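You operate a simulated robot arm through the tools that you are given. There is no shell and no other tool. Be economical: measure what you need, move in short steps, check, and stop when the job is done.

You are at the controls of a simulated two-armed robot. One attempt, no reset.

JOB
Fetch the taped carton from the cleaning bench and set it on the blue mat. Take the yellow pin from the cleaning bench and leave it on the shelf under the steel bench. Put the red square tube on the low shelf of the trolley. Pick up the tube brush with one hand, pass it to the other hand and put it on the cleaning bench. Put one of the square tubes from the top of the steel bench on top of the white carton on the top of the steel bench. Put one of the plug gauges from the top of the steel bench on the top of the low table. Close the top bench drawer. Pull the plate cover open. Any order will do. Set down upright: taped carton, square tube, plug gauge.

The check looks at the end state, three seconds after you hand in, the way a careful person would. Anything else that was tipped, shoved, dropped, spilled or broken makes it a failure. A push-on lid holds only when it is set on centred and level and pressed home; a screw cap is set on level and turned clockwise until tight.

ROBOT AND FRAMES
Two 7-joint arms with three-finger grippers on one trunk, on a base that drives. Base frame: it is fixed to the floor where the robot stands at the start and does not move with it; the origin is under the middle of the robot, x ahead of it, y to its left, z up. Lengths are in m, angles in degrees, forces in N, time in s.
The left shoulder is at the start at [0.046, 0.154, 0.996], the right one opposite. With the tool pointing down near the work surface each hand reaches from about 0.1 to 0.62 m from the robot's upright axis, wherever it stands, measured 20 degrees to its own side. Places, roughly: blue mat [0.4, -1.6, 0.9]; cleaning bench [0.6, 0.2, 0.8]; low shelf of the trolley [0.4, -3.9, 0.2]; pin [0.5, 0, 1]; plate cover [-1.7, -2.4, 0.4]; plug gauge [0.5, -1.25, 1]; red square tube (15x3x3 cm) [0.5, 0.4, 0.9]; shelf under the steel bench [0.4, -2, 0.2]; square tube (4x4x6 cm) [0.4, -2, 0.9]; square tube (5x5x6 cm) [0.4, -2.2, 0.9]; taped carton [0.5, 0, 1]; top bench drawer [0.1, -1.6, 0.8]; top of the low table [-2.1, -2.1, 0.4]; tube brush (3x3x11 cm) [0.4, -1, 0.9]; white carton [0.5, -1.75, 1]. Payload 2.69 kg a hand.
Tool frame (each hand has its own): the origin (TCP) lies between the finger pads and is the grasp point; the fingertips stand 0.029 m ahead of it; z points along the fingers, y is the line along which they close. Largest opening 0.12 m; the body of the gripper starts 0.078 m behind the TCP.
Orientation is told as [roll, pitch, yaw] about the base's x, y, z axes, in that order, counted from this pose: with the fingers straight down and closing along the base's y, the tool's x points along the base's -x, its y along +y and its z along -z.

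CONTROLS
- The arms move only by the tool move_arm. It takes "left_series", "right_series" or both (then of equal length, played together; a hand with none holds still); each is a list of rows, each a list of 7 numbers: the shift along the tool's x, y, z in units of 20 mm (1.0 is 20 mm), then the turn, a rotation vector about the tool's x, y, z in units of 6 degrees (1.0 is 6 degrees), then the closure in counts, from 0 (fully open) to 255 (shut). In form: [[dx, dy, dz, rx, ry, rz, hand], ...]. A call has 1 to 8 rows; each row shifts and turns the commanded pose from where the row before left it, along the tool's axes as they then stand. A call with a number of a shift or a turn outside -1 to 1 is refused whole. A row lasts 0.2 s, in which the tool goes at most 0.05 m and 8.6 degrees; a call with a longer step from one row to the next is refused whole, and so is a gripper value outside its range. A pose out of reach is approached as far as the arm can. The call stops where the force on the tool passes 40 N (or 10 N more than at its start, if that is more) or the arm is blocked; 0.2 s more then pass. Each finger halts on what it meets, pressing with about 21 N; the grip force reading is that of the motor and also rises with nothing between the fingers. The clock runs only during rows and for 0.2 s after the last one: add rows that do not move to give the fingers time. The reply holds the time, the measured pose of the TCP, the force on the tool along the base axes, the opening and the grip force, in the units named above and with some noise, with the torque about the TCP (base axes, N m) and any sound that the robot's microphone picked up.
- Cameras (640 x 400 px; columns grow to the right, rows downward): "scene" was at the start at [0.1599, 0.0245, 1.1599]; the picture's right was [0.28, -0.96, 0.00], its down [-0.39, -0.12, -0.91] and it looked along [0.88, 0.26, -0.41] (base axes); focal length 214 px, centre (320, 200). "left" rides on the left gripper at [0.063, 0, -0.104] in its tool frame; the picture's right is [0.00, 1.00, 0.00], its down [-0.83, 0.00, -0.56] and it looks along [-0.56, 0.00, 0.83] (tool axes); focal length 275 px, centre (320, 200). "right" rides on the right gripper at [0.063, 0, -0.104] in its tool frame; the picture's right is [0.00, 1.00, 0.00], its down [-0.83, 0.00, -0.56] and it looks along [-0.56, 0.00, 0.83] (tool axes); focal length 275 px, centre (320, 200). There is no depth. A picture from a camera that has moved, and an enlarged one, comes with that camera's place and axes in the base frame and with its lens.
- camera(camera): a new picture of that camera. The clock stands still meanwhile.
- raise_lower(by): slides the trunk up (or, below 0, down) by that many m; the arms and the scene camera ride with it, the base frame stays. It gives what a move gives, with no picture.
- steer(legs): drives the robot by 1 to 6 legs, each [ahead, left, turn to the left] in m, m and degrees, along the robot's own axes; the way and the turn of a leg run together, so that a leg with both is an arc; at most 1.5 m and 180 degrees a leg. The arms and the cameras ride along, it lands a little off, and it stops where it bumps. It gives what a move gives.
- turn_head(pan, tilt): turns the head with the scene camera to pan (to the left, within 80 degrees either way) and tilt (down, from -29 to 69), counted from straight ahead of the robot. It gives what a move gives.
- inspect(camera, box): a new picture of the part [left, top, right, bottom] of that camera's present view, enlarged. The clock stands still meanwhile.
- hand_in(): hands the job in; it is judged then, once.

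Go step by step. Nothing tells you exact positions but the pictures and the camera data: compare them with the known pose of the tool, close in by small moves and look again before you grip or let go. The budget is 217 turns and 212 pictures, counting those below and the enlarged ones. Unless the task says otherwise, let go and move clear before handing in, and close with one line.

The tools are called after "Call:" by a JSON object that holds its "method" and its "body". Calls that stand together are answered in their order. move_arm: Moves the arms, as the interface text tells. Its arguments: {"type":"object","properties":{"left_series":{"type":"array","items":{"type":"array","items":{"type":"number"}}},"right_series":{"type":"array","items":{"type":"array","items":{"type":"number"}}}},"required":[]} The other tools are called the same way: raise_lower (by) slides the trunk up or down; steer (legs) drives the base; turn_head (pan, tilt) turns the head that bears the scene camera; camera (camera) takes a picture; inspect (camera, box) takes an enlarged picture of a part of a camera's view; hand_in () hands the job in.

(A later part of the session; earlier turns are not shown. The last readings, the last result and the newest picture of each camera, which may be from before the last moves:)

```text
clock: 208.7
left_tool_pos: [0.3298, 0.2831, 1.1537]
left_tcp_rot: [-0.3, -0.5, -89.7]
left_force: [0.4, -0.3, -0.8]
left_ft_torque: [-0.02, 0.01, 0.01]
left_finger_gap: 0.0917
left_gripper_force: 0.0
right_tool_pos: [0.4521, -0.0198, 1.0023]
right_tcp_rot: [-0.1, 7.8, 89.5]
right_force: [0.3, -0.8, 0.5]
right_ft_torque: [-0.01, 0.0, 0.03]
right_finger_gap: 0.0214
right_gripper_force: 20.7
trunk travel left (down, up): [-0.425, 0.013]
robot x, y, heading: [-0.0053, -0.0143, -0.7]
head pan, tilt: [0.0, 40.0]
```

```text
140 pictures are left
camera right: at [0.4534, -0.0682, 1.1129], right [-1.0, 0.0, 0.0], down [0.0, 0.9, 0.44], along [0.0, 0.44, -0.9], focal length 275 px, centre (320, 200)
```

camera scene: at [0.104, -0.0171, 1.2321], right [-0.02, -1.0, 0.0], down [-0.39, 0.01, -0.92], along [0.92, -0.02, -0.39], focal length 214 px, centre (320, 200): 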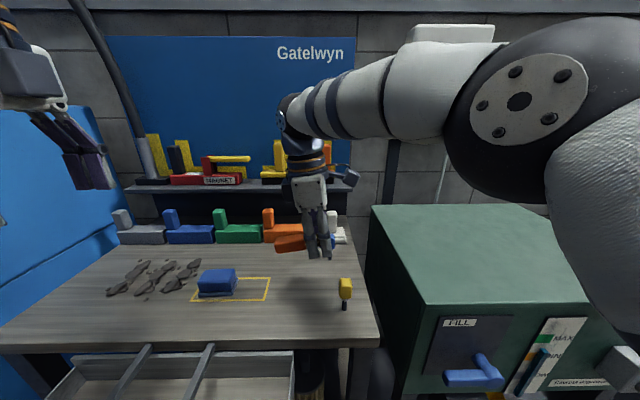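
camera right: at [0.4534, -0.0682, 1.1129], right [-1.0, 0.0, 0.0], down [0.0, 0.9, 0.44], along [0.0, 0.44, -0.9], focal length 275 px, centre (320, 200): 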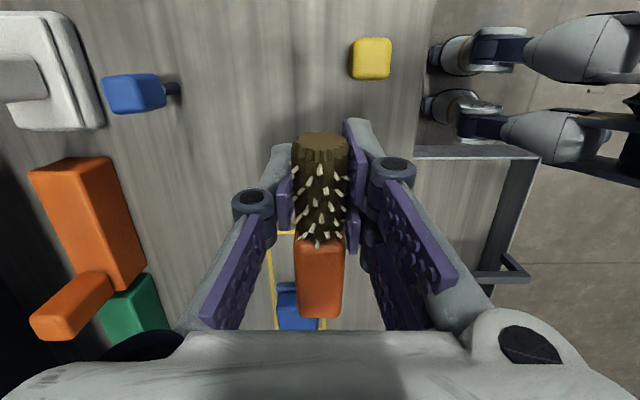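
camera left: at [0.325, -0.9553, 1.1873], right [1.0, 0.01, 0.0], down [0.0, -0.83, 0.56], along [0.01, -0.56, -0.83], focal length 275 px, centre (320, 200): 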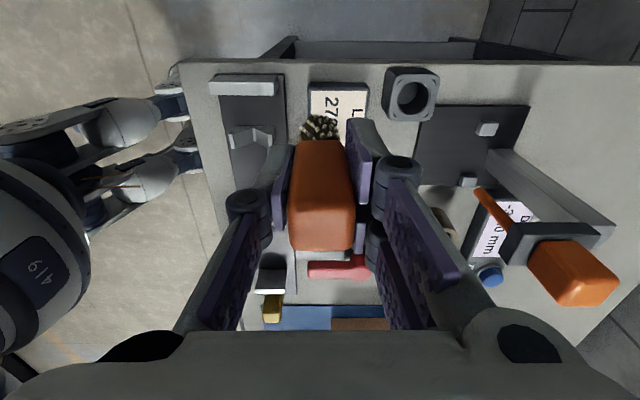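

Call:
{"method": "move_arm", "body": {"right_series": [[-1, 0, 0, 0, 0, 0, 255], [-1, 0, 0.3, 0, 0, 0, 255], [-0.5, 0, 0.9, 0, 0, 0, 255], [0, 0, 0.9, 0, 0, 0, 255], [0, 0, 0.9, 0, 0, 0, 255], [0, 0, 0.9, 0, 0, 0, 255], [0, 0, 0.9, 0, 0, 0, 255], [0, 0, 0.2, 0, 0, 0, 255]]}}

Call:
{"method": "camera", "body": {"camera": "right"}}

```text
clock: 210.5
left_tool_pos: [0.3278, 0.2818, 1.1528]
left_tcp_rot: [-0.3, -0.4, -89.7]
left_force: [-0.3, -0.5, -0.6]
left_ft_torque: [-0.03, 0.01, 0.0]
left_finger_gap: 0.0916
left_gripper_force: 0.1
right_tool_pos: [0.4544, 0.0145, 0.896]
right_tcp_rot: [-0.2, 7.6, 89.2]
right_force: [0.0, 0.5, 0.5]
right_ft_torque: [-0.04, 0.0, 0.05]
right_finger_gap: 0.0215
right_gripper_force: 20.9
trunk travel left (down, up): [-0.425, 0.013]
robot x, y, heading: [-0.01, -0.0134, -0.5]
head pan, tilt: [0.0, 40.0]
```

```text
139 pictures are left
camera right: at [0.4545, -0.0344, 1.0073], right [-1.0, 0.01, 0.0], down [0.01, 0.9, 0.44], along [0.01, 0.44, -0.9], focal length 275 px, centre (320, 200)
```

right: 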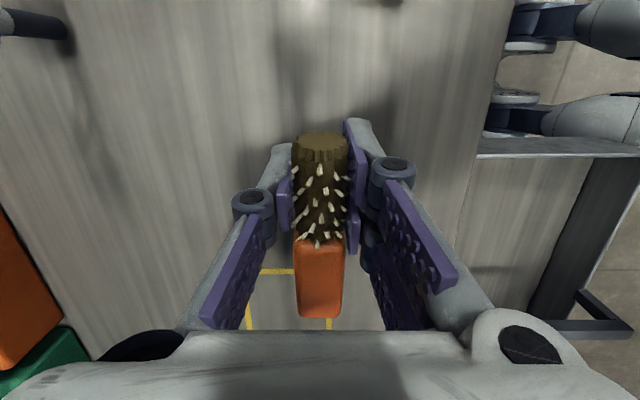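

Close to the surface; I lower by small steps to contact, then release and rise.

Call:
{"method": "move_arm", "body": {"right_series": [[0, 0, 0.2, 0, 0, 0, 255], [0, 0, 0.2, 0, 0, 0, 255], [0, 0, 0.15, 0, 0, 0, 255]]}}

```text
clock: 211.3
left_tool_pos: [0.3287, 0.2814, 1.1535]
left_tcp_rot: [-0.4, -0.3, -89.7]
left_force: [0.1, -0.4, 0.1]
left_ft_torque: [0.01, 0.02, 0.03]
left_finger_gap: 0.092
left_gripper_force: 0.0
right_tool_pos: [0.4547, 0.0118, 0.8852]
right_tcp_rot: [-0.1, 7.5, 89.1]
right_force: [0.4, -0.6, -0.8]
right_ft_torque: [-0.03, -0.01, -0.01]
right_finger_gap: 0.0215
right_gripper_force: 21.2
trunk travel left (down, up): [-0.425, 0.013]
robot x, y, heading: [-0.0068, -0.0144, -0.6]
head pan, tilt: [0.0, 40.0]
```

Call:
{"method": "move_arm", "body": {"right_series": [[0, 0, 0.15, 0, 0, 0, 255], [0, 0, 0.15, 0, 0, 0, 255], [0, 0, 0, 0, 0, 0, 255]]}}

```text
clock: 212.1
left_tool_pos: [0.3281, 0.282, 1.1547]
left_tcp_rot: [-0.2, -0.4, -89.6]
left_force: [0.8, -0.8, 0.8]
left_ft_torque: [-0.03, 0.03, 0.02]
left_finger_gap: 0.092
left_gripper_force: 0.0
right_tool_pos: [0.4547, 0.0117, 0.8809]
right_tcp_rot: [-0.4, 7.6, 88.8]
right_force: [0.3, 4.1, 13.7]
right_ft_torque: [0.37, 0.22, -0.04]
right_finger_gap: 0.0215
right_gripper_force: 20.8
trunk travel left (down, up): [-0.425, 0.013]
robot x, y, heading: [-0.0063, -0.0178, -0.5]
head pan, tilt: [0.0, 40.0]
```

Call:
{"method": "move_arm", "body": {"right_series": [[0, 0, -0.1, 0, 0, 0, 150], [0, 0, 0, 0, 0, 0, 130], [0, 0, 0, 0, 0, 0, 100], [0, 0, -1, 0, 0, 0, 100], [0, 0, -1, 0, 0, 0, 100], [0, 0, -1, 0, 0, 0, 100], [0, 0, -1, 0, 0, 0, 100], [0, 0, -1, 0, 0, 0, 100]]}}

Call:
{"method": "camera", "body": {"camera": "right"}}

Call:
{"method": "inspect", "body": {"camera": "scene", "box": [240, 200, 400, 330]}}

```text
clock: 213.9
left_tool_pos: [0.3284, 0.2811, 1.1544]
left_tcp_rot: [-0.2, -0.3, -89.7]
left_force: [1.0, 0.6, 1.0]
left_ft_torque: [0.02, -0.02, 0.0]
left_finger_gap: 0.0918
left_gripper_force: 0.1
right_tool_pos: [0.4552, 0.0216, 0.9793]
right_tcp_rot: [0.0, 7.5, 88.8]
right_force: [0.0, -0.7, 0.4]
right_ft_torque: [-0.03, 0.0, -0.04]
right_finger_gap: 0.0731
right_gripper_force: 0.0
trunk travel left (down, up): [-0.425, 0.013]
robot x, y, heading: [-0.0116, -0.0149, -0.8]
head pan, tilt: [0.0, 40.0]
```

```text
138 pictures are left
camera right: at [0.4559, -0.0269, 1.0916], right [-1.0, 0.02, 0.0], down [0.01, 0.9, 0.44], along [0.01, 0.44, -0.9], focal length 275 px, centre (320, 200)
```

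right: 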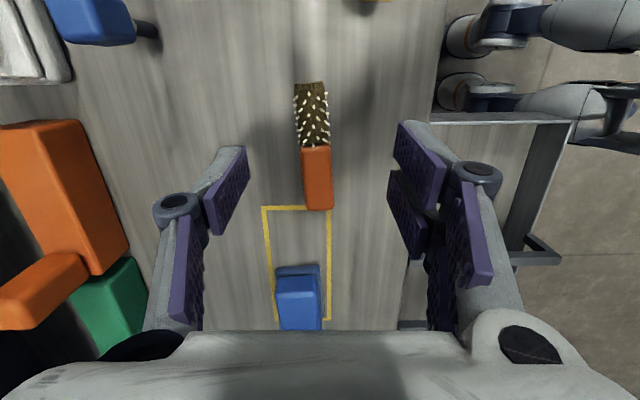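

```text
3.08 times, centred on (320, 265) of scene
camera zoom: at [0.1032, -0.0189, 1.2314], right [-0.04, -1.0, 0.0], down [-0.4, 0.01, -0.92], along [0.92, -0.03, -0.4], focal length 660 px, centre (320, 0)
```

zoom: 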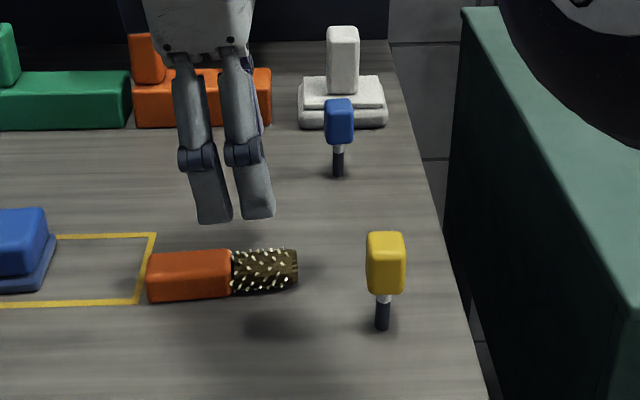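

The brush lies on the cleaning bench. Next the yellow pin at ≈(0.422, −0.071): I level the right hand and move above it.

Call:
{"method": "move_arm", "body": {"right_series": [[0, 0, -1, 0, -1, 0, 80], [0, 0, 0, 0, -0.27, 0, 80], [0.926, 0.33, 0, 0, 0, 0, 80], [0.926, 0.33, 0, 0, 0, 0, 80], [0.926, 0.33, 0, 0, 0, 0, 80], [0.926, 0.33, 0, 0, 0, 0, 80], [0.926, 0.33, 0, 0, 0, 0, 80]]}}

Call:
{"method": "camera", "body": {"camera": "right"}}

Call:
{"method": "inspect", "body": {"camera": "scene", "box": [280, 220, 400, 320]}}

```text
clock: 215.5
left_tool_pos: [0.3281, 0.2815, 1.1538]
left_tcp_rot: [-0.3, -0.2, -89.7]
left_force: [0.5, -0.5, -0.4]
left_ft_torque: [-0.01, 0.01, 0.02]
left_finger_gap: 0.0919
left_gripper_force: 0.1
right_tool_pos: [0.4187, -0.0615, 0.9993]
right_tcp_rot: [-0.2, 0.2, 89.4]
right_force: [-0.6, 0.0, -0.8]
right_ft_torque: [0.02, 0.02, 0.02]
right_finger_gap: 0.0823
right_gripper_force: 0.0
trunk travel left (down, up): [-0.425, 0.013]
robot x, y, heading: [-0.0086, -0.0113, -0.3]
head pan, tilt: [0.0, 40.0]
```

```text
136 pictures are left
camera right: at [0.4188, -0.125, 1.1038], right [-1.0, 0.0, 0.0], down [0.0, 0.83, 0.55], along [0.01, 0.55, -0.83], focal length 275 px, centre (320, 200)
```

right: 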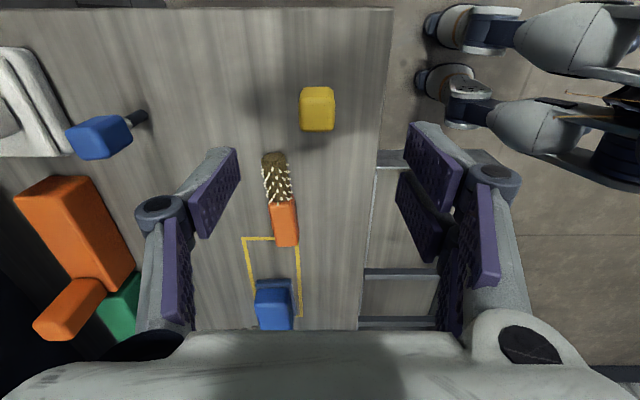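

```text
4.00 times, centred on (340, 270) of scene
camera zoom: at [0.103, -0.0197, 1.2311], right [-0.04, -1.0, 0.0], down [-0.4, 0.02, -0.91], along [0.91, -0.04, -0.4], focal length 858 px, centre (240, -80)
```

zoom: 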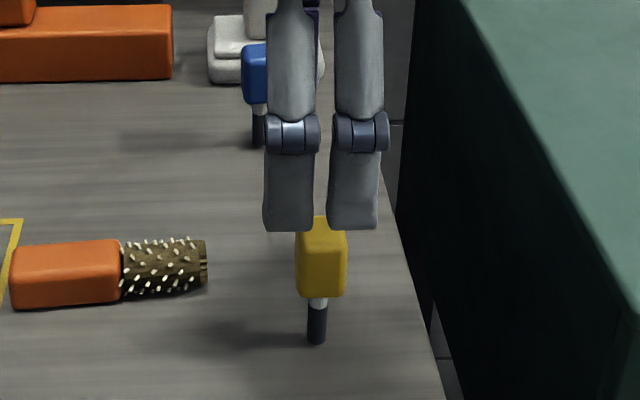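

Call:
{"method": "move_arm", "body": {"right_series": [[0.5, -0.15, 0, 0, 0, 0, 80], [0, 0, 0.87, 0, 0, 0, 80], [0, 0, 0.87, 0, 0, 0, 80], [0, 0, 0.87, 0, 0, 0, 80], [0, 0, 0.87, 0, 0, 0, 80], [0, 0, 0.87, 0, 0, 0, 80]]}}

Call:
{"method": "camera", "body": {"camera": "right"}}

```text
clock: 216.9
left_tool_pos: [0.329, 0.281, 1.1549]
left_tcp_rot: [-0.2, -0.3, -89.7]
left_force: [0.3, -0.2, 1.1]
left_ft_torque: [0.0, 0.01, 0.01]
left_finger_gap: 0.0918
left_gripper_force: 0.0
right_tool_pos: [0.421, -0.0731, 0.9112]
right_tcp_rot: [-0.2, 0.1, 89.6]
right_force: [0.5, 0.0, -0.1]
right_ft_torque: [0.03, 0.02, 0.01]
right_finger_gap: 0.0824
right_gripper_force: 0.0
trunk travel left (down, up): [-0.425, 0.013]
robot x, y, heading: [-0.0057, -0.0101, -0.5]
head pan, tilt: [0.0, 40.0]
```

```text
134 pictures are left
camera right: at [0.4221, -0.1356, 1.0169], right [-1.0, 0.0, 0.0], down [0.0, 0.83, 0.55], along [0.01, 0.55, -0.83], focal length 275 px, centre (320, 200)
```

right: 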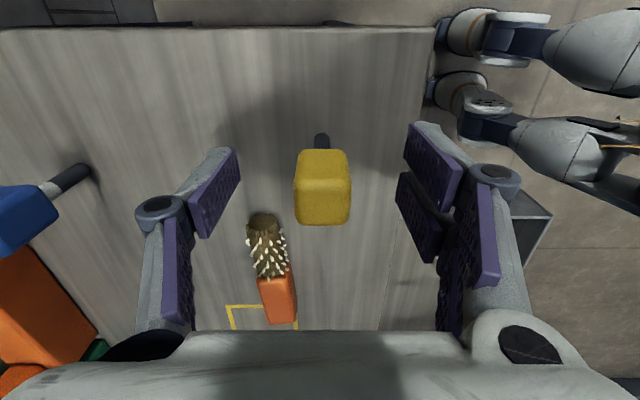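

Call:
{"method": "move_arm", "body": {"right_series": [[0, 0, 0, 0, 0, 0, 255], [0, 0, 0, 0, 0, 0, 255], [0, 0, 0, 0, 0, 0, 255], [0, 0, 0, 0, 0, 0, 255], [0, 0, -0.5, 0, 0, 0, 255], [0, 0, -1, 0, 0, 0, 255], [0, 0, -1, 0, 0, 0, 255], [0, 0, -1, 0, 0, 0, 255]]}}

Call:
{"method": "inspect", "body": {"camera": "scene", "box": [280, 190, 400, 320]}}

```text
clock: 218.7
left_tool_pos: [0.3281, 0.2815, 1.1547]
left_tcp_rot: [-0.3, -0.3, -89.7]
left_force: [0.3, 0.5, -1.2]
left_ft_torque: [0.01, -0.04, -0.01]
left_finger_gap: 0.0918
left_gripper_force: 0.1
right_tool_pos: [0.4213, -0.0717, 0.9834]
right_tcp_rot: [-0.2, 0.2, 89.5]
right_force: [-0.1, 1.1, -1.0]
right_ft_torque: [-0.01, 0.01, 0.0]
right_finger_gap: 0.0229
right_gripper_force: 20.9
trunk travel left (down, up): [-0.425, 0.013]
robot x, y, heading: [-0.0107, -0.0154, -0.5]
head pan, tilt: [0.0, 40.0]
```

```text
3.08 times, centred on (340, 255) of scene
camera zoom: at [0.1029, -0.02, 1.2303], right [-0.05, -1.0, 0.0], down [-0.41, 0.02, -0.91], along [0.91, -0.04, -0.41], focal length 660 px, centre (258, 31)
```

zoom: 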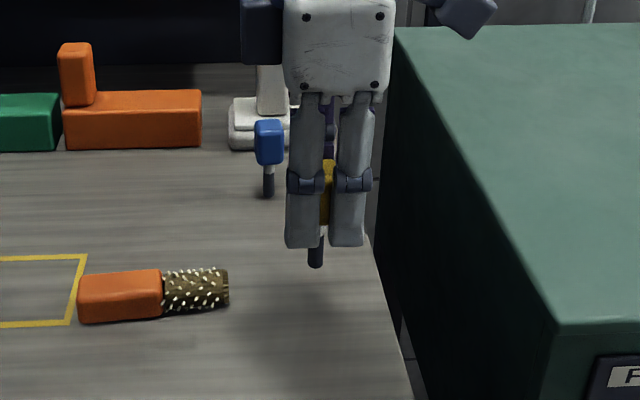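

Pin is out. I back off and drive to the steel bench, then lower the trunk.

Call:
{"method": "steer", "body": {"legs": [[-0.74, 0, 0], [0, -1.0, 0.5], [0, -0.83, 0]]}}

Call:
{"method": "raise_lower", "body": {"by": -0.4}}

Call:
{"method": "move_arm", "body": {"right_series": [[1, -0.7, 0.4, 0, 0, 0, 255], [1, -0.7, 0.4, 0, 0, 0, 255], [1, -0.7, 0.4, 0, 0, 0, 255], [1, -0.7, 0.4, 0, 0, 0, 255], [1, -0.7, 0.4, 0, 0, 0, 255], [1, -0.7, 0.4, 0, 0, 0, 255], [1, -0.7, 0.4, 0, 0, 0, 255], [1, -0.7, 0.4, 0, 0, 0, 255]]}}

Call:
{"method": "turn_head", "body": {"pan": -15, "tilt": 35}}

Call:
{"method": "camera", "body": {"camera": "scene"}}

```text
clock: 236.7
left_tool_pos: [-0.4278, -1.5398, 1.1551]
left_tcp_rot: [-0.1, -0.2, -89.1]
left_force: [-0.6, 0.0, -0.4]
left_ft_torque: [0.02, 0.01, -0.01]
left_finger_gap: 0.0916
left_gripper_force: 0.1
right_tool_pos: [-0.3314, -1.8938, 0.9832]
right_tcp_rot: [-0.2, 0.2, 90.1]
right_force: [0.1, -0.8, -0.4]
right_ft_torque: [0.01, -0.02, -0.01]
right_finger_gap: 0.0229
right_gripper_force: 21.4
trunk travel left (down, up): [-0.425, 0.013]
robot x, y, heading: [-0.7632, -1.8379, -0.0]
head pan, tilt: [0.0, 40.0]
```

```text
clock: 240.6
left_tool_pos: [-0.3237, -1.541, 0.5361]
left_tcp_rot: [-35.7, 0.2, -89.0]
left_force: [0.2, -0.8, -0.5]
left_ft_torque: [0.0, 0.0, 0.03]
left_finger_gap: 0.0917
left_gripper_force: 0.0
right_tool_pos: [-0.3312, -1.8918, 0.5837]
right_tcp_rot: [-0.2, 0.2, 90.0]
right_force: [-0.7, 0.1, -0.4]
right_ft_torque: [0.01, -0.02, -0.03]
right_finger_gap: 0.0231
right_gripper_force: 21.0
trunk travel left (down, up): [-0.025, 0.413]
robot x, y, heading: [-0.7626, -1.842, 0.2]
head pan, tilt: [0.0, 40.0]
```

```text
clock: 242.4
left_tool_pos: [-0.3229, -1.5401, 0.5363]
left_tcp_rot: [-35.8, 0.2, -89.2]
left_force: [0.2, 0.3, 0.3]
left_ft_torque: [0.0, -0.01, 0.0]
left_finger_gap: 0.0918
left_gripper_force: 0.0
right_tool_pos: [-0.2186, -2.0516, 0.5201]
right_tcp_rot: [-0.2, 0.2, 90.2]
right_force: [-0.2, -0.7, 0.1]
right_ft_torque: [0.04, -0.01, -0.03]
right_finger_gap: 0.0227
right_gripper_force: 20.5
trunk travel left (down, up): [-0.025, 0.413]
robot x, y, heading: [-0.7622, -1.8377, 0.3]
head pan, tilt: [0.0, 40.0]
```

```text
clock: 243.1
left_tool_pos: [-0.3221, -1.5405, 0.5356]
left_tcp_rot: [-35.8, 0.2, -89.1]
left_force: [0.1, 0.0, -0.1]
left_ft_torque: [0.05, 0.0, 0.02]
left_finger_gap: 0.0918
left_gripper_force: 0.1
right_tool_pos: [-0.2189, -2.0524, 0.5217]
right_tcp_rot: [-0.3, 0.2, 90.1]
right_force: [0.0, -0.9, -0.3]
right_ft_torque: [-0.03, 0.01, -0.03]
right_finger_gap: 0.0234
right_gripper_force: 20.6
trunk travel left (down, up): [-0.025, 0.413]
robot x, y, heading: [-0.7649, -1.8375, 0.3]
head pan, tilt: [-15.0, 35.0]
```

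```text
132 pictures are left
camera scene: at [-0.4957, -1.8627, 0.7789], right [-0.26, -0.97, 0.0], down [-0.55, 0.15, -0.82], along [0.79, -0.21, -0.57], focal length 214 px, centre (320, 200)
```

scene: 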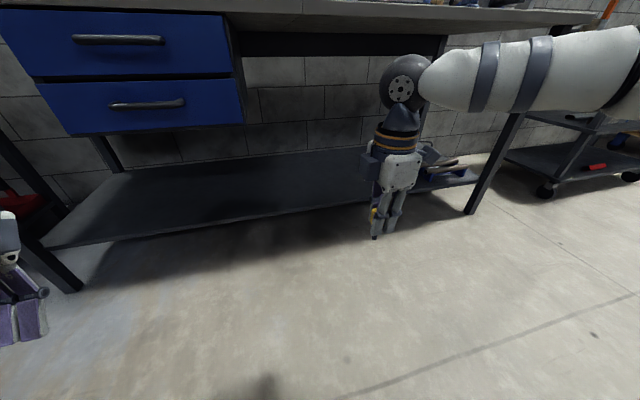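

Shelf under the bench: front edge x≈0.25, z≈0.2. I stretch the right arm out further and lower.

Call:
{"method": "move_arm", "body": {"right_series": [[1, -0.8, 0.85, 0, 0, 0, 255], [1, -0.8, 0.85, 0, 0, 0, 255], [1, -0.8, 0.85, 0, 0, 0, 255], [1, -0.8, 0.85, 0, 0, 0, 255], [1, -0.8, 0.85, 0, 0, 0, 255], [1, -0.8, 0.85, 0, 0, 0, 255], [1, -0.8, 0.85, 0, 0, 0, 255]]}}

Call:
{"method": "move_arm", "body": {"right_series": [[0, 0, 0.5, 1, 0, 0, 255], [0, 0, 0.5, 1, 0, 0, 255], [0, 0, 0.5, 1, 0, 0, 255], [0, 0, 0, 1, 0, 0, 255], [0, 0, 0, 1, 0, 0, 255], [0, 0, 0, 1, 0, 0, 255], [0, 0, 0, 1, 0, 0, 255], [0, 0, 0, 0.7, 0, 0, 255]]}}

Call:
{"method": "camera", "body": {"camera": "scene"}}

```text
clock: 244.7
left_tool_pos: [-0.3226, -1.5402, 0.5348]
left_tcp_rot: [-35.8, 0.2, -89.1]
left_force: [-0.6, -0.9, 1.4]
left_ft_torque: [0.01, -0.03, 0.0]
left_finger_gap: 0.092
left_gripper_force: 0.1
right_tool_pos: [-0.1042, -2.1909, 0.4026]
right_tcp_rot: [-0.3, 0.2, 90.3]
right_force: [1.0, -0.6, 0.2]
right_ft_torque: [0.04, 0.02, -0.01]
right_finger_gap: 0.023
right_gripper_force: 20.9
trunk travel left (down, up): [-0.025, 0.413]
robot x, y, heading: [-0.7647, -1.8394, 0.2]
head pan, tilt: [-15.0, 35.0]
```

```text
clock: 246.5
left_tool_pos: [-0.3227, -1.5396, 0.5352]
left_tcp_rot: [-35.8, 0.3, -89.1]
left_force: [0.0, -0.1, -0.1]
left_ft_torque: [0.0, -0.02, -0.04]
left_finger_gap: 0.0918
left_gripper_force: 0.1
right_tool_pos: [-0.1035, -2.1931, 0.3727]
right_tcp_rot: [-46.4, 0.2, 90.0]
right_force: [-0.2, 0.4, -1.0]
right_ft_torque: [-0.04, 0.01, 0.01]
right_finger_gap: 0.023
right_gripper_force: 21.1
trunk travel left (down, up): [-0.025, 0.413]
robot x, y, heading: [-0.762, -1.8404, 0.4]
head pan, tilt: [-15.0, 35.0]
```

```text
131 pictures are left
camera scene: at [-0.4957, -1.8628, 0.7789], right [-0.26, -0.97, 0.0], down [-0.55, 0.15, -0.82], along [0.79, -0.21, -0.57], focal length 214 px, centre (320, 200)
```

scene: 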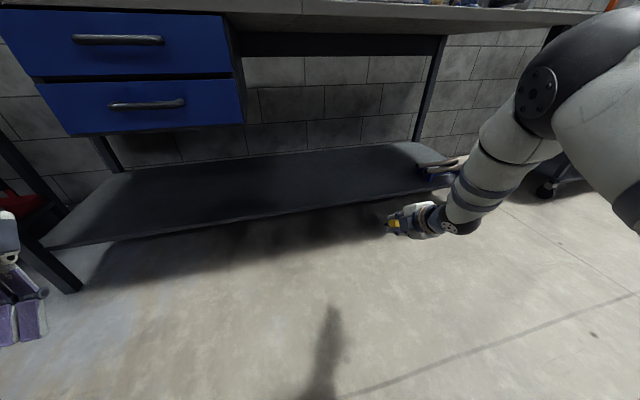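

The left hand would come near the drawers, so I straighten and retract it first.

Call:
{"method": "move_arm", "body": {"left_series": [[0, 0, 0, -1, 0, 0, 60], [0, 0, 0, -1, 0, 0, 60], [0, 0, 0, -1, 0, 0, 60], [0, 0, 0, -1, 0, 0, 60], [0, 0, 0, -1, 0, 0, 60], [0, 0, 0, -1, 0, 0, 60], [0, -1, 0, 0, 0, 0, 60], [0, -1, 0, 0, 0, 0, 60]]}}

Call:
{"method": "move_arm", "body": {"left_series": [[0, -1, 0, 0, 0, 0, 60], [0, -1, 0, 0, 0, 0, 60], [0, -1, 0, 0, 0, 0, 60], [0, -1, 0, 0, 0, 0, 60], [0, -1, 0, 0, 0, 0, 60], [0, -1, 0, 0, 0, 0, 60], [0, -1, 0, 0, 0, 0, 60], [0, -1, 0, 0, 0, 0, 60]]}}

```text
clock: 248.3
left_tool_pos: [-0.3057, -1.4592, 0.5186]
left_tcp_rot: [0.2, 0.1, -89.1]
left_force: [-0.1, -0.6, 0.0]
left_ft_torque: [-0.02, 0.01, -0.01]
left_finger_gap: 0.0916
left_gripper_force: 0.2
left hand out of reach, approached as far as the arm can: row 1, 2, 3, 4, 5, 6, 7, 8
right_tool_pos: [-0.102, -2.1917, 0.3728]
right_tcp_rot: [-46.4, 0.2, 90.1]
right_force: [-0.3, 0.0, 0.1]
right_ft_torque: [0.02, 0.0, 0.01]
right_finger_gap: 0.0229
right_gripper_force: 21.9
trunk travel left (down, up): [-0.025, 0.413]
robot x, y, heading: [-0.7641, -1.8392, 0.3]
head pan, tilt: [-15.0, 35.0]
```

```text
clock: 250.1
left_tool_pos: [-0.4618, -1.4475, 0.5142]
left_tcp_rot: [0.3, 0.2, -89.0]
left_force: [0.5, -0.1, 0.0]
left_ft_torque: [-0.03, -0.01, -0.01]
left_finger_gap: 0.0918
left_gripper_force: 0.1
left hand out of reach, approached as far as the arm can: row 1, 2, 3
right_tool_pos: [-0.1031, -2.1918, 0.372]
right_tcp_rot: [-46.4, 0.3, 90.1]
right_force: [-0.7, -0.5, -0.8]
right_ft_torque: [-0.02, 0.01, 0.0]
right_finger_gap: 0.0225
right_gripper_force: 20.9
trunk travel left (down, up): [-0.025, 0.413]
robot x, y, heading: [-0.7634, -1.8395, 0.0]
head pan, tilt: [-15.0, 35.0]
```

Call:
{"method": "steer", "body": {"legs": [[0.25, 0, 0]]}}

Call:
{"method": "turn_head", "body": {"pan": 30, "tilt": 25}}

Call:
{"method": "camera", "body": {"camera": "scene"}}

Call:
{"method": "camera", "body": {"camera": "right"}}

```text
clock: 252.0
left_tool_pos: [-0.2117, -1.4473, 0.5149]
left_tcp_rot: [0.3, 0.2, -89.3]
left_force: [-0.6, 0.4, 0.6]
left_ft_torque: [0.01, -0.01, 0.0]
left_finger_gap: 0.0918
left_gripper_force: 0.0
right_tool_pos: [0.1465, -2.1903, 0.3724]
right_tcp_rot: [-46.4, 0.2, 90.1]
right_force: [-0.2, 0.7, 0.1]
right_ft_torque: [-0.01, 0.0, 0.03]
right_finger_gap: 0.0229
right_gripper_force: 21.6
trunk travel left (down, up): [-0.025, 0.413]
robot x, y, heading: [-0.5142, -1.8401, 0.1]
head pan, tilt: [-15.0, 35.0]
```

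```text
clock: 253.1
left_tool_pos: [-0.2127, -1.4468, 0.5137]
left_tcp_rot: [0.2, 0.1, -89.2]
left_force: [0.0, -0.3, 0.0]
left_ft_torque: [0.0, 0.01, -0.02]
left_finger_gap: 0.0917
left_gripper_force: 0.1
right_tool_pos: [0.1468, -2.1917, 0.3723]
right_tcp_rot: [-46.4, 0.1, 90.2]
right_force: [-1.1, 1.1, -0.2]
right_ft_torque: [-0.02, 0.0, -0.03]
right_finger_gap: 0.0229
right_gripper_force: 20.9
trunk travel left (down, up): [-0.025, 0.413]
robot x, y, heading: [-0.511, -1.8372, 0.0]
head pan, tilt: [30.0, 25.0]
```

```text
130 pictures are left
camera scene: at [-0.2513, -1.7933, 0.7947], right [0.5, -0.86, 0.0], down [-0.37, -0.21, -0.91], along [0.78, 0.45, -0.42], focal length 214 px, centre (320, 200)
```

scene: 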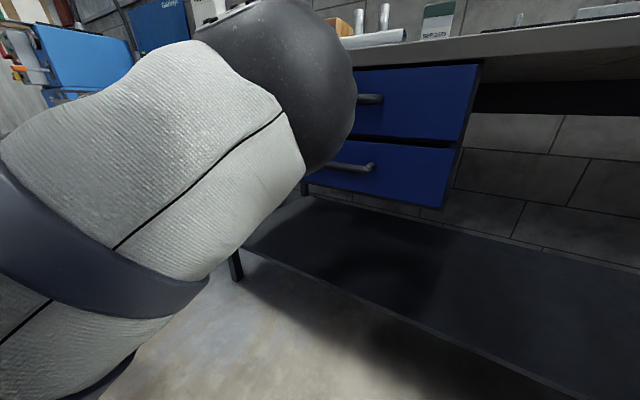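

```text
129 pictures are left
camera right: at [0.0732, -2.2552, 0.4444], right [-0.69, -0.01, -0.72], down [-0.41, 0.83, 0.38], along [0.6, 0.56, -0.58], focal length 275 px, centre (320, 200)
```

right: 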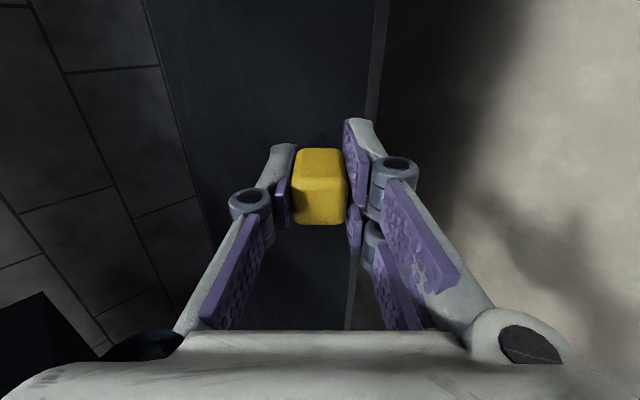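

The left elbow would come close to the drawers if I drive on, so I turn the robot 20° left instead, which brings the right hand forward and the left arm back.

Call:
{"method": "steer", "body": {"legs": [[0, -0.2, 0], [0, 0, 20]]}}

Call:
{"method": "turn_head", "body": {"pan": -25, "tilt": 35}}

Call:
{"method": "camera", "body": {"camera": "scene"}}

Call:
{"method": "camera", "body": {"camera": "right"}}

```text
clock: 256.3
left_tool_pos: [-0.3646, -1.5691, 0.5147]
left_tcp_rot: [0.2, 0.3, -69.0]
left_force: [-0.2, -0.2, -0.6]
left_ft_torque: [-0.02, 0.0, 0.03]
left_finger_gap: 0.0917
left_gripper_force: 0.1
right_tool_pos: [0.2271, -2.1451, 0.3716]
right_tcp_rot: [-46.3, 0.2, 110.2]
right_force: [0.7, 0.1, -0.5]
right_ft_torque: [-0.01, -0.01, 0.01]
right_finger_gap: 0.0232
right_gripper_force: 20.4
trunk travel left (down, up): [-0.025, 0.413]
robot x, y, heading: [-0.5145, -2.0388, 20.3]
head pan, tilt: [30.0, 25.0]
```

```text
clock: 257.6
left_tool_pos: [-0.364, -1.5691, 0.5142]
left_tcp_rot: [0.3, 0.2, -69.0]
left_force: [0.8, -0.8, 0.3]
left_ft_torque: [-0.02, -0.05, 0.0]
left_finger_gap: 0.0917
left_gripper_force: 0.1
right_tool_pos: [0.2278, -2.1461, 0.3708]
right_tcp_rot: [-46.4, 0.2, 110.1]
right_force: [-0.1, 0.2, -0.1]
right_ft_torque: [-0.02, 0.01, -0.04]
right_finger_gap: 0.0226
right_gripper_force: 20.8
trunk travel left (down, up): [-0.025, 0.413]
robot x, y, heading: [-0.5112, -2.0376, 20.5]
head pan, tilt: [-25.0, 35.0]
```

```text
128 pictures are left
camera scene: at [-0.2539, -1.9858, 0.7789], right [-0.08, -1.0, 0.0], down [-0.57, 0.05, -0.82], along [0.82, -0.07, -0.57], focal length 214 px, centre (320, 200)
```

scene: 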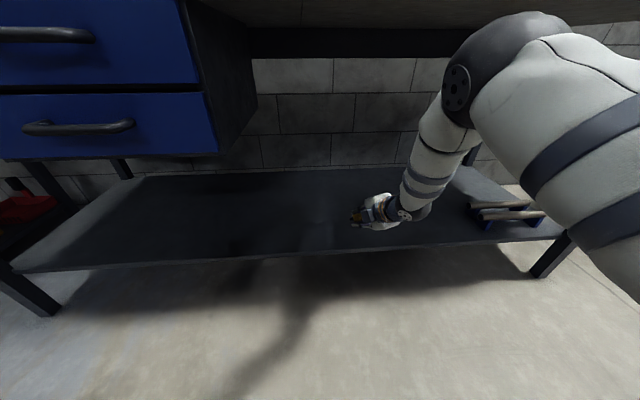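

```text
127 pictures are left
camera right: at [0.181, -2.2305, 0.4443], right [-0.65, -0.24, -0.72], down [-0.67, 0.64, 0.38], along [0.37, 0.73, -0.58], focal length 275 px, centre (320, 200)
```

right: 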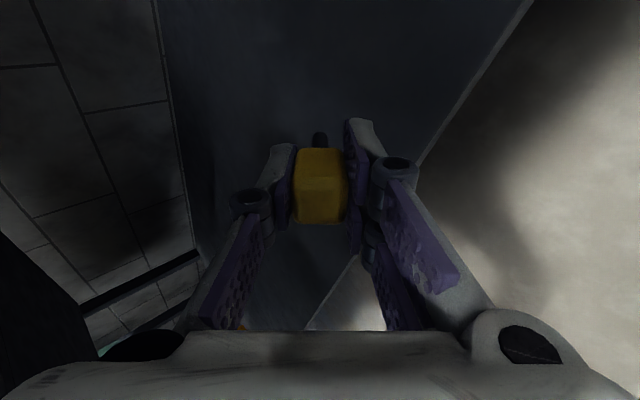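

I lower the hand first (that also drops the elbow), then check again before moving in.

Call:
{"method": "move_arm", "body": {"right_series": [[0, 0.72, 0.69, 0, 0, 0, 255], [0, 0.72, 0.69, 0, 0, 0, 255], [0, 0.72, 0.69, 0, 0, 0, 255], [0, 0.72, 0.69, 0, 0, 0, 255], [0, 0.72, 0.69, 0, 0, 0, 255]]}}

Call:
{"method": "turn_head", "body": {"pan": -35, "tilt": 20}}

Call:
{"method": "camera", "body": {"camera": "scene"}}

```text
clock: 258.8
left_tool_pos: [-0.3647, -1.5686, 0.515]
left_tcp_rot: [0.3, 0.3, -69.0]
left_force: [0.5, -0.3, 0.2]
left_ft_torque: [-0.01, 0.04, 0.01]
left_finger_gap: 0.0919
left_gripper_force: 0.1
right_tool_pos: [0.2277, -2.1457, 0.2711]
right_tcp_rot: [-46.4, 0.2, 110.1]
right_force: [-0.5, 0.7, -1.2]
right_ft_torque: [0.02, -0.02, 0.01]
right_finger_gap: 0.0227
right_gripper_force: 21.2
trunk travel left (down, up): [-0.025, 0.413]
robot x, y, heading: [-0.5144, -2.0376, 20.1]
head pan, tilt: [-25.0, 35.0]
```

```text
clock: 259.6
left_tool_pos: [-0.3635, -1.568, 0.5155]
left_tcp_rot: [0.2, 0.3, -69.0]
left_force: [-0.2, 0.8, 0.6]
left_ft_torque: [0.0, 0.0, 0.01]
left_finger_gap: 0.0918
left_gripper_force: 0.0
right_tool_pos: [0.2278, -2.1463, 0.2719]
right_tcp_rot: [-46.5, 0.2, 110.2]
right_force: [-0.2, -0.4, -0.7]
right_ft_torque: [0.01, -0.01, 0.0]
right_finger_gap: 0.023
right_gripper_force: 20.6
trunk travel left (down, up): [-0.025, 0.413]
robot x, y, heading: [-0.5125, -2.0405, 20.3]
head pan, tilt: [-35.0, 20.0]
```

```text
126 pictures are left
camera scene: at [-0.2516, -2.0022, 0.8027], right [-0.26, -0.97, 0.0], down [-0.33, 0.09, -0.94], along [0.91, -0.24, -0.34], focal length 214 px, centre (320, 200)
```

scene: 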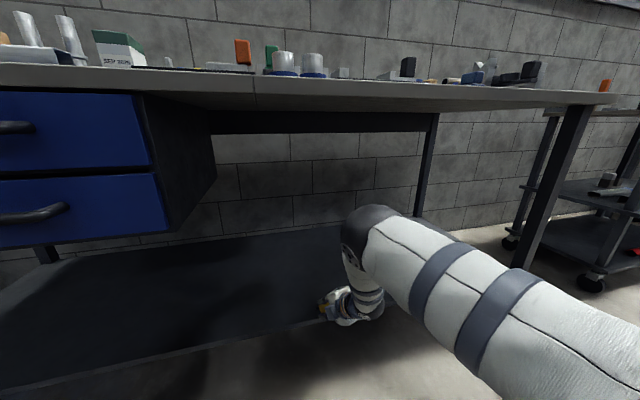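

Elbow is now well below the top. I move in 8 cm.

Call:
{"method": "steer", "body": {"legs": [[0.09, 0, 0]]}}

Call:
{"method": "camera", "body": {"camera": "scene"}}

Call:
{"method": "camera", "body": {"camera": "right"}}

```text
clock: 260.6
left_tool_pos: [-0.2806, -1.5376, 0.5136]
left_tcp_rot: [0.3, 0.1, -69.1]
left_force: [-0.4, 0.1, -0.7]
left_ft_torque: [-0.02, -0.01, -0.02]
left_finger_gap: 0.0915
left_gripper_force: 0.0
right_tool_pos: [0.3117, -2.1153, 0.271]
right_tcp_rot: [-46.5, 0.2, 110.1]
right_force: [-0.2, 0.6, -0.2]
right_ft_torque: [-0.03, 0.04, -0.02]
right_finger_gap: 0.0234
right_gripper_force: 20.7
trunk travel left (down, up): [-0.025, 0.413]
robot x, y, heading: [-0.4312, -2.0088, 20.0]
head pan, tilt: [-35.0, 20.0]
```

```text
125 pictures are left
camera scene: at [-0.1684, -1.9716, 0.8028], right [-0.26, -0.97, 0.0], down [-0.33, 0.09, -0.94], along [0.91, -0.24, -0.34], focal length 214 px, centre (320, 200)
```

scene: 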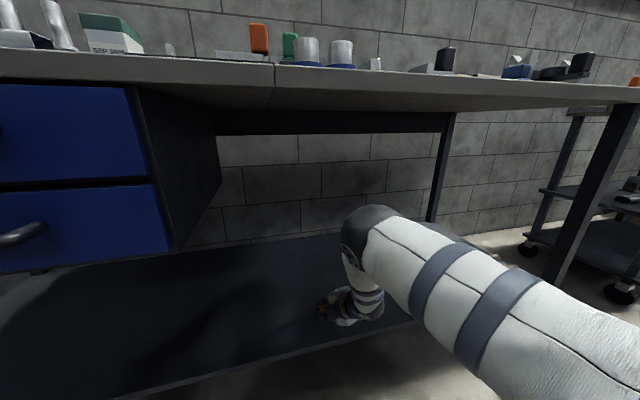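

```text
124 pictures are left
camera right: at [0.2642, -2.2004, 0.3445], right [-0.65, -0.24, -0.72], down [-0.67, 0.64, 0.38], along [0.37, 0.73, -0.58], focal length 275 px, centre (320, 200)
```

right: 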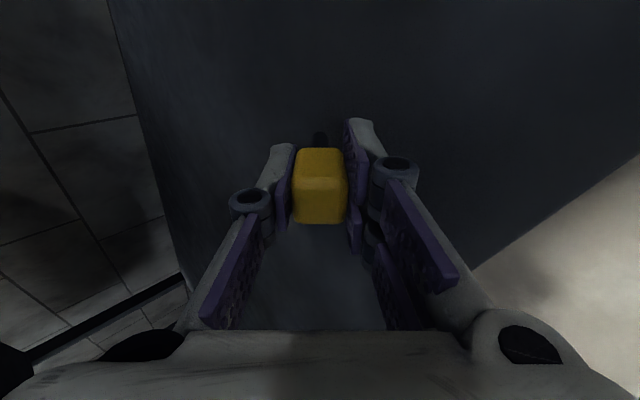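

Over the shelf. I lower gently to contact.

Call:
{"method": "move_arm", "body": {"right_series": [[0, 0.18, 0.17, 0, 0, 0, 255], [0, 0.18, 0.17, 0, 0, 0, 255], [0, 0.18, 0.17, 0, 0, 0, 255], [0, 0.14, 0.14, 0, 0, 0, 255], [0, 0.14, 0.14, 0, 0, 0, 255], [0, 0.14, 0.14, 0, 0, 0, 255]]}}

```text
clock: 262.1
left_tool_pos: [-0.2819, -1.5389, 0.5142]
left_tcp_rot: [0.4, 0.1, -69.0]
left_force: [0.0, -0.4, 0.0]
left_ft_torque: [0.02, 0.0, 0.01]
left_finger_gap: 0.0917
left_gripper_force: 0.1
right_tool_pos: [0.314, -2.1142, 0.2501]
right_tcp_rot: [-47.0, 0.3, 110.3]
right_force: [-9.9, -0.8, 21.3]
right_ft_torque: [0.07, 0.18, 0.04]
right_finger_gap: 0.0287
right_gripper_force: 20.8
trunk travel left (down, up): [-0.025, 0.413]
robot x, y, heading: [-0.4299, -2.0054, 20.2]
head pan, tilt: [-35.0, 20.0]
stopped in row 6 (right hand): the force on the tool passed its limit at 42 N (the readings are from after the stop); the commanded pose is now the measured one
```

Contact. I ease up, open and withdraw along the fingers.

Call:
{"method": "move_arm", "body": {"right_series": [[0, -0.15, -0.15, 0, 0, 0, 255], [0, -0.2, -0.2, 0, 0, 0, 150], [0, -0.1, -0.1, 0, 0, 0, 110], [0, 0, -0.3, 0, 0, 0, 100], [0, 0, -0.8, 0, 0, 0, 100], [0, 0, -1, 0, 0, 0, 100], [0, 0, -1, 0, 0, 0, 100], [0, 0, -1, 0, 0, 0, 100]]}}

Call:
{"method": "camera", "body": {"camera": "right"}}

```text
clock: 263.9
left_tool_pos: [-0.2811, -1.5382, 0.515]
left_tcp_rot: [0.2, 0.2, -68.9]
left_force: [-0.7, 0.8, -0.4]
left_ft_torque: [0.01, -0.01, -0.02]
left_finger_gap: 0.0922
left_gripper_force: 0.2
right_tool_pos: [0.2567, -2.1338, 0.3165]
right_tcp_rot: [-46.7, 0.2, 110.2]
right_force: [-0.1, 0.5, -0.6]
right_ft_torque: [-0.01, 0.02, 0.02]
right_finger_gap: 0.0731
right_gripper_force: 0.1
trunk travel left (down, up): [-0.025, 0.413]
robot x, y, heading: [-0.4311, -2.0087, 20.2]
head pan, tilt: [-35.0, 20.0]
```

```text
123 pictures are left
camera right: at [0.2092, -2.2197, 0.389], right [-0.64, -0.24, -0.73], down [-0.67, 0.64, 0.38], along [0.37, 0.73, -0.57], focal length 275 px, centre (320, 200)
```

right: 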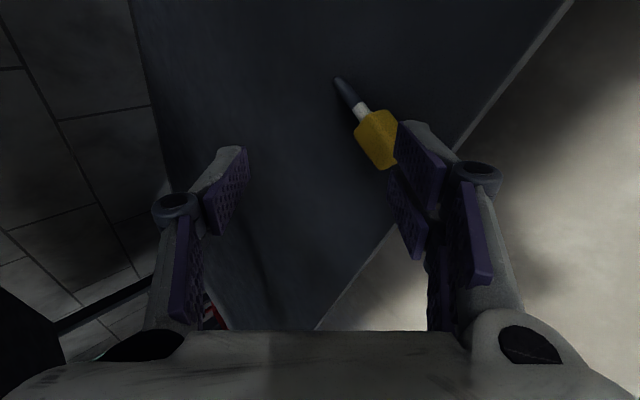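

The pin lies on the shelf. I back straight out and check it.

Call:
{"method": "steer", "body": {"legs": [[-0.3, 0, 0]]}}

Call:
{"method": "turn_head", "body": {"pan": -20, "tilt": 35}}

Call:
{"method": "camera", "body": {"camera": "scene"}}

Call:
{"method": "camera", "body": {"camera": "right"}}

```text
clock: 265.9
left_tool_pos: [-0.5642, -1.6422, 0.5144]
left_tcp_rot: [0.2, 0.1, -69.1]
left_force: [0.2, 0.0, 0.6]
left_ft_torque: [0.01, 0.0, -0.01]
left_finger_gap: 0.0917
left_gripper_force: 0.1
right_tool_pos: [-0.0251, -2.2383, 0.3165]
right_tcp_rot: [-46.5, 0.2, 110.3]
right_force: [0.1, 0.4, -0.2]
right_ft_torque: [0.01, 0.02, -0.01]
right_finger_gap: 0.073
right_gripper_force: 0.0
trunk travel left (down, up): [-0.025, 0.413]
robot x, y, heading: [-0.7146, -2.1096, 20.5]
head pan, tilt: [-35.0, 20.0]
```

```text
clock: 266.7
left_tool_pos: [-0.5627, -1.642, 0.5145]
left_tcp_rot: [0.3, 0.2, -69.0]
left_force: [0.8, -0.2, 0.3]
left_ft_torque: [0.01, -0.02, 0.03]
left_finger_gap: 0.0919
left_gripper_force: 0.1
right_tool_pos: [-0.0268, -2.2379, 0.3174]
right_tcp_rot: [-46.6, 0.2, 110.3]
right_force: [0.8, 0.2, -0.7]
right_ft_torque: [-0.04, -0.02, -0.01]
right_finger_gap: 0.073
right_gripper_force: 0.1
trunk travel left (down, up): [-0.025, 0.413]
robot x, y, heading: [-0.7116, -2.1099, 20.3]
head pan, tilt: [-20.0, 35.0]
```

```text
122 pictures are left
camera scene: at [-0.4535, -2.0517, 0.779], right [0.0, -1.0, 0.0], down [-0.57, 0.0, -0.82], along [0.82, 0.0, -0.57], focal length 214 px, centre (320, 200)
```

scene: 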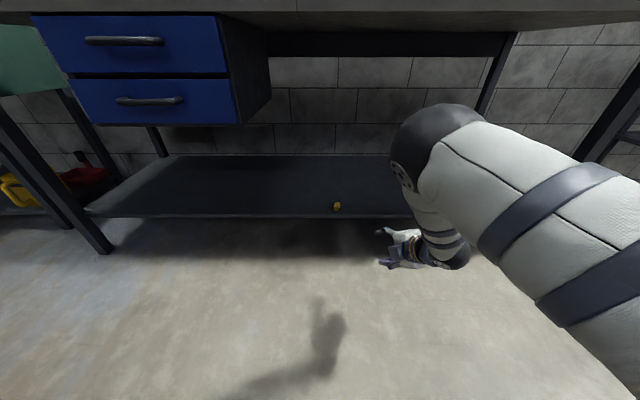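

```text
121 pictures are left
camera right: at [-0.0734, -2.3235, 0.3887], right [-0.64, -0.24, -0.73], down [-0.67, 0.64, 0.38], along [0.37, 0.73, -0.57], focal length 275 px, centre (320, 200)
```

right: 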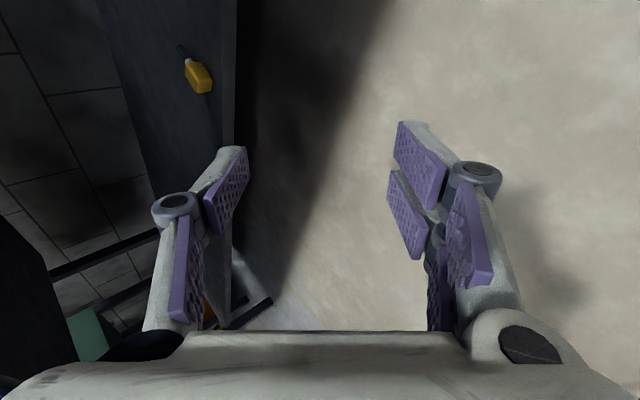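

The pin is settled on the shelf. I straighten the right hand, pull it in and raise the trunk, then square up to the bench.

Call:
{"method": "move_arm", "body": {"right_series": [[0, 0, 0, -1, 0, 0, 100], [0, 0, 0, -1, 0, 0, 100], [0, 0, 0, -1, 0, 0, 100], [0, 0, 0, -1, 0, 0, 100], [0, 0, 0, -1, 0, 0, 100], [0, 0, 0, -1, 0, 0, 100], [0, 0, 0, -1, 0, 0, 100], [0, 0, 0, -0.75, 0, 0, 100]]}}

Call:
{"method": "move_arm", "body": {"right_series": [[0, 1, -1, 0, 0, 1, 100], [0, 1, -1, 0, 0, 1, 100], [0, 1, -1, 0, 0, 1, 100], [0, 1, -1, 0, 0, 1, 100], [0, 1, -1, 0, 0, 1, 100], [0, 1, -1, 0, 0, 1, 100], [0, 1, -1, 0, 0, 1, 100], [0, 1, -1, 0, 0, 1, 100]]}}

Call:
{"method": "move_arm", "body": {"right_series": [[0.5, 0.5, -0.5, 0, 0, 1, 100], [0.5, 0.5, -0.5, 0, 0, 1, 100], [0.5, 0.5, -0.5, 0, 0, 1, 100], [0.5, 0.5, 0, 0, 0, 1, 100], [0.5, 0.5, 0, 0, 0, 1, 100], [0.5, 0.5, 0, 0, 0, 1, 100], [0, 0, 0, 0, 0, 1, 100]]}}

Call:
{"method": "raise_lower", "body": {"by": 0.35}}

Call:
{"method": "steer", "body": {"legs": [[0, 0, -20.3], [0.2, 0, 0]]}}

Call:
{"method": "turn_head", "body": {"pan": 0, "tilt": 35}}

Call:
{"method": "camera", "body": {"camera": "scene"}}

```text
clock: 268.5
left_tool_pos: [-0.5644, -1.6422, 0.5153]
left_tcp_rot: [0.2, 0.3, -69.0]
left_force: [-1.0, -0.2, 0.3]
left_ft_torque: [0.01, 0.01, 0.0]
left_finger_gap: 0.0917
left_gripper_force: 0.0
right_tool_pos: [-0.0262, -2.2389, 0.3163]
right_tcp_rot: [0.1, 0.2, 110.2]
right_force: [-0.1, -0.2, 0.1]
right_ft_torque: [0.03, -0.05, 0.02]
right_finger_gap: 0.0728
right_gripper_force: 0.1
trunk travel left (down, up): [-0.025, 0.413]
robot x, y, heading: [-0.7134, -2.1128, 20.3]
head pan, tilt: [-20.0, 35.0]
```

```text
clock: 270.3
left_tool_pos: [-0.5643, -1.6418, 0.5147]
left_tcp_rot: [0.2, 0.2, -68.9]
left_force: [0.5, 0.3, -1.1]
left_ft_torque: [-0.01, -0.02, -0.02]
left_finger_gap: 0.0917
left_gripper_force: 0.1
right_tool_pos: [-0.1417, -2.2724, 0.4509]
right_tcp_rot: [-0.1, 0.0, 62.2]
right_force: [-0.2, 1.4, 1.3]
right_ft_torque: [-0.01, -0.02, 0.02]
right_finger_gap: 0.0729
right_gripper_force: 0.1
right hand out of reach, approached as far as the arm can: row 6, 7, 8
trunk travel left (down, up): [-0.025, 0.413]
robot x, y, heading: [-0.712, -2.1108, 20.2]
head pan, tilt: [-20.0, 35.0]
```

```text
clock: 271.9
left_tool_pos: [-0.5649, -1.6425, 0.5144]
left_tcp_rot: [0.2, 0.1, -69.1]
left_force: [0.0, 0.4, 0.9]
left_ft_torque: [-0.01, -0.01, 0.03]
left_finger_gap: 0.0915
left_gripper_force: 0.2
right_tool_pos: [-0.1917, -2.3174, 0.4586]
right_tcp_rot: [-0.3, -0.1, 20.3]
right_force: [-0.1, -0.5, 0.3]
right_ft_torque: [-0.02, 0.02, -0.02]
right_finger_gap: 0.0728
right_gripper_force: 0.0
right hand out of reach, approached as far as the arm can: row 1, 2, 3, 4, 5, 6
trunk travel left (down, up): [-0.025, 0.413]
robot x, y, heading: [-0.7116, -2.1102, 20.5]
head pan, tilt: [-20.0, 35.0]
```

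```text
clock: 275.3
left_tool_pos: [-0.5647, -1.6413, 0.8654]
left_tcp_rot: [0.3, 0.2, -69.1]
left_force: [-0.2, 0.2, 0.3]
left_ft_torque: [0.01, 0.02, -0.02]
left_finger_gap: 0.0917
left_gripper_force: 0.2
right_tool_pos: [-0.1929, -2.3178, 0.8081]
right_tcp_rot: [-0.1, -0.1, 20.3]
right_force: [0.3, -0.1, 0.4]
right_ft_torque: [0.02, -0.02, 0.01]
right_finger_gap: 0.073
right_gripper_force: 0.0
trunk travel left (down, up): [-0.375, 0.063]
robot x, y, heading: [-0.7187, -2.1151, 20.4]
head pan, tilt: [-20.0, 35.0]
```

```text
clock: 278.0
left_tool_pos: [-0.2112, -1.7219, 0.8638]
left_tcp_rot: [0.2, 0.2, -89.2]
left_force: [-1.5, -1.2, 0.4]
left_ft_torque: [0.03, 0.03, -0.01]
left_finger_gap: 0.0917
left_gripper_force: 0.1
right_tool_pos: [-0.0944, -2.4841, 0.8089]
right_tcp_rot: [-0.3, -0.1, 0.1]
right_force: [0.6, 0.3, 0.5]
right_ft_torque: [-0.01, 0.04, -0.01]
right_finger_gap: 0.0728
right_gripper_force: 0.1
trunk travel left (down, up): [-0.375, 0.063]
robot x, y, heading: [-0.5119, -2.1185, 0.2]
head pan, tilt: [-20.0, 35.0]
```

```text
clock: 278.9
left_tool_pos: [-0.2113, -1.7216, 0.8646]
left_tcp_rot: [0.2, 0.2, -89.2]
left_force: [-0.5, -0.2, 0.4]
left_ft_torque: [0.0, -0.03, 0.05]
left_finger_gap: 0.092
left_gripper_force: 0.1
right_tool_pos: [-0.0956, -2.4847, 0.8094]
right_tcp_rot: [-0.2, -0.1, 0.1]
right_force: [0.5, -0.2, 0.4]
right_ft_torque: [-0.04, 0.01, 0.04]
right_finger_gap: 0.0729
right_gripper_force: 0.2
trunk travel left (down, up): [-0.375, 0.063]
robot x, y, heading: [-0.514, -2.109, 0.0]
head pan, tilt: [0.0, 35.0]
```

```text
120 pictures are left
camera scene: at [-0.3591, -2.1141, 1.1547], right [0.0, -1.0, 0.0], down [-0.57, 0.0, -0.82], along [0.82, 0.0, -0.57], focal length 214 px, centre (320, 200)
```

scene: 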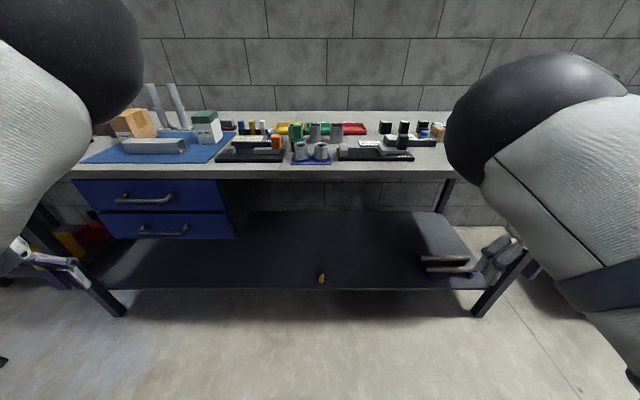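

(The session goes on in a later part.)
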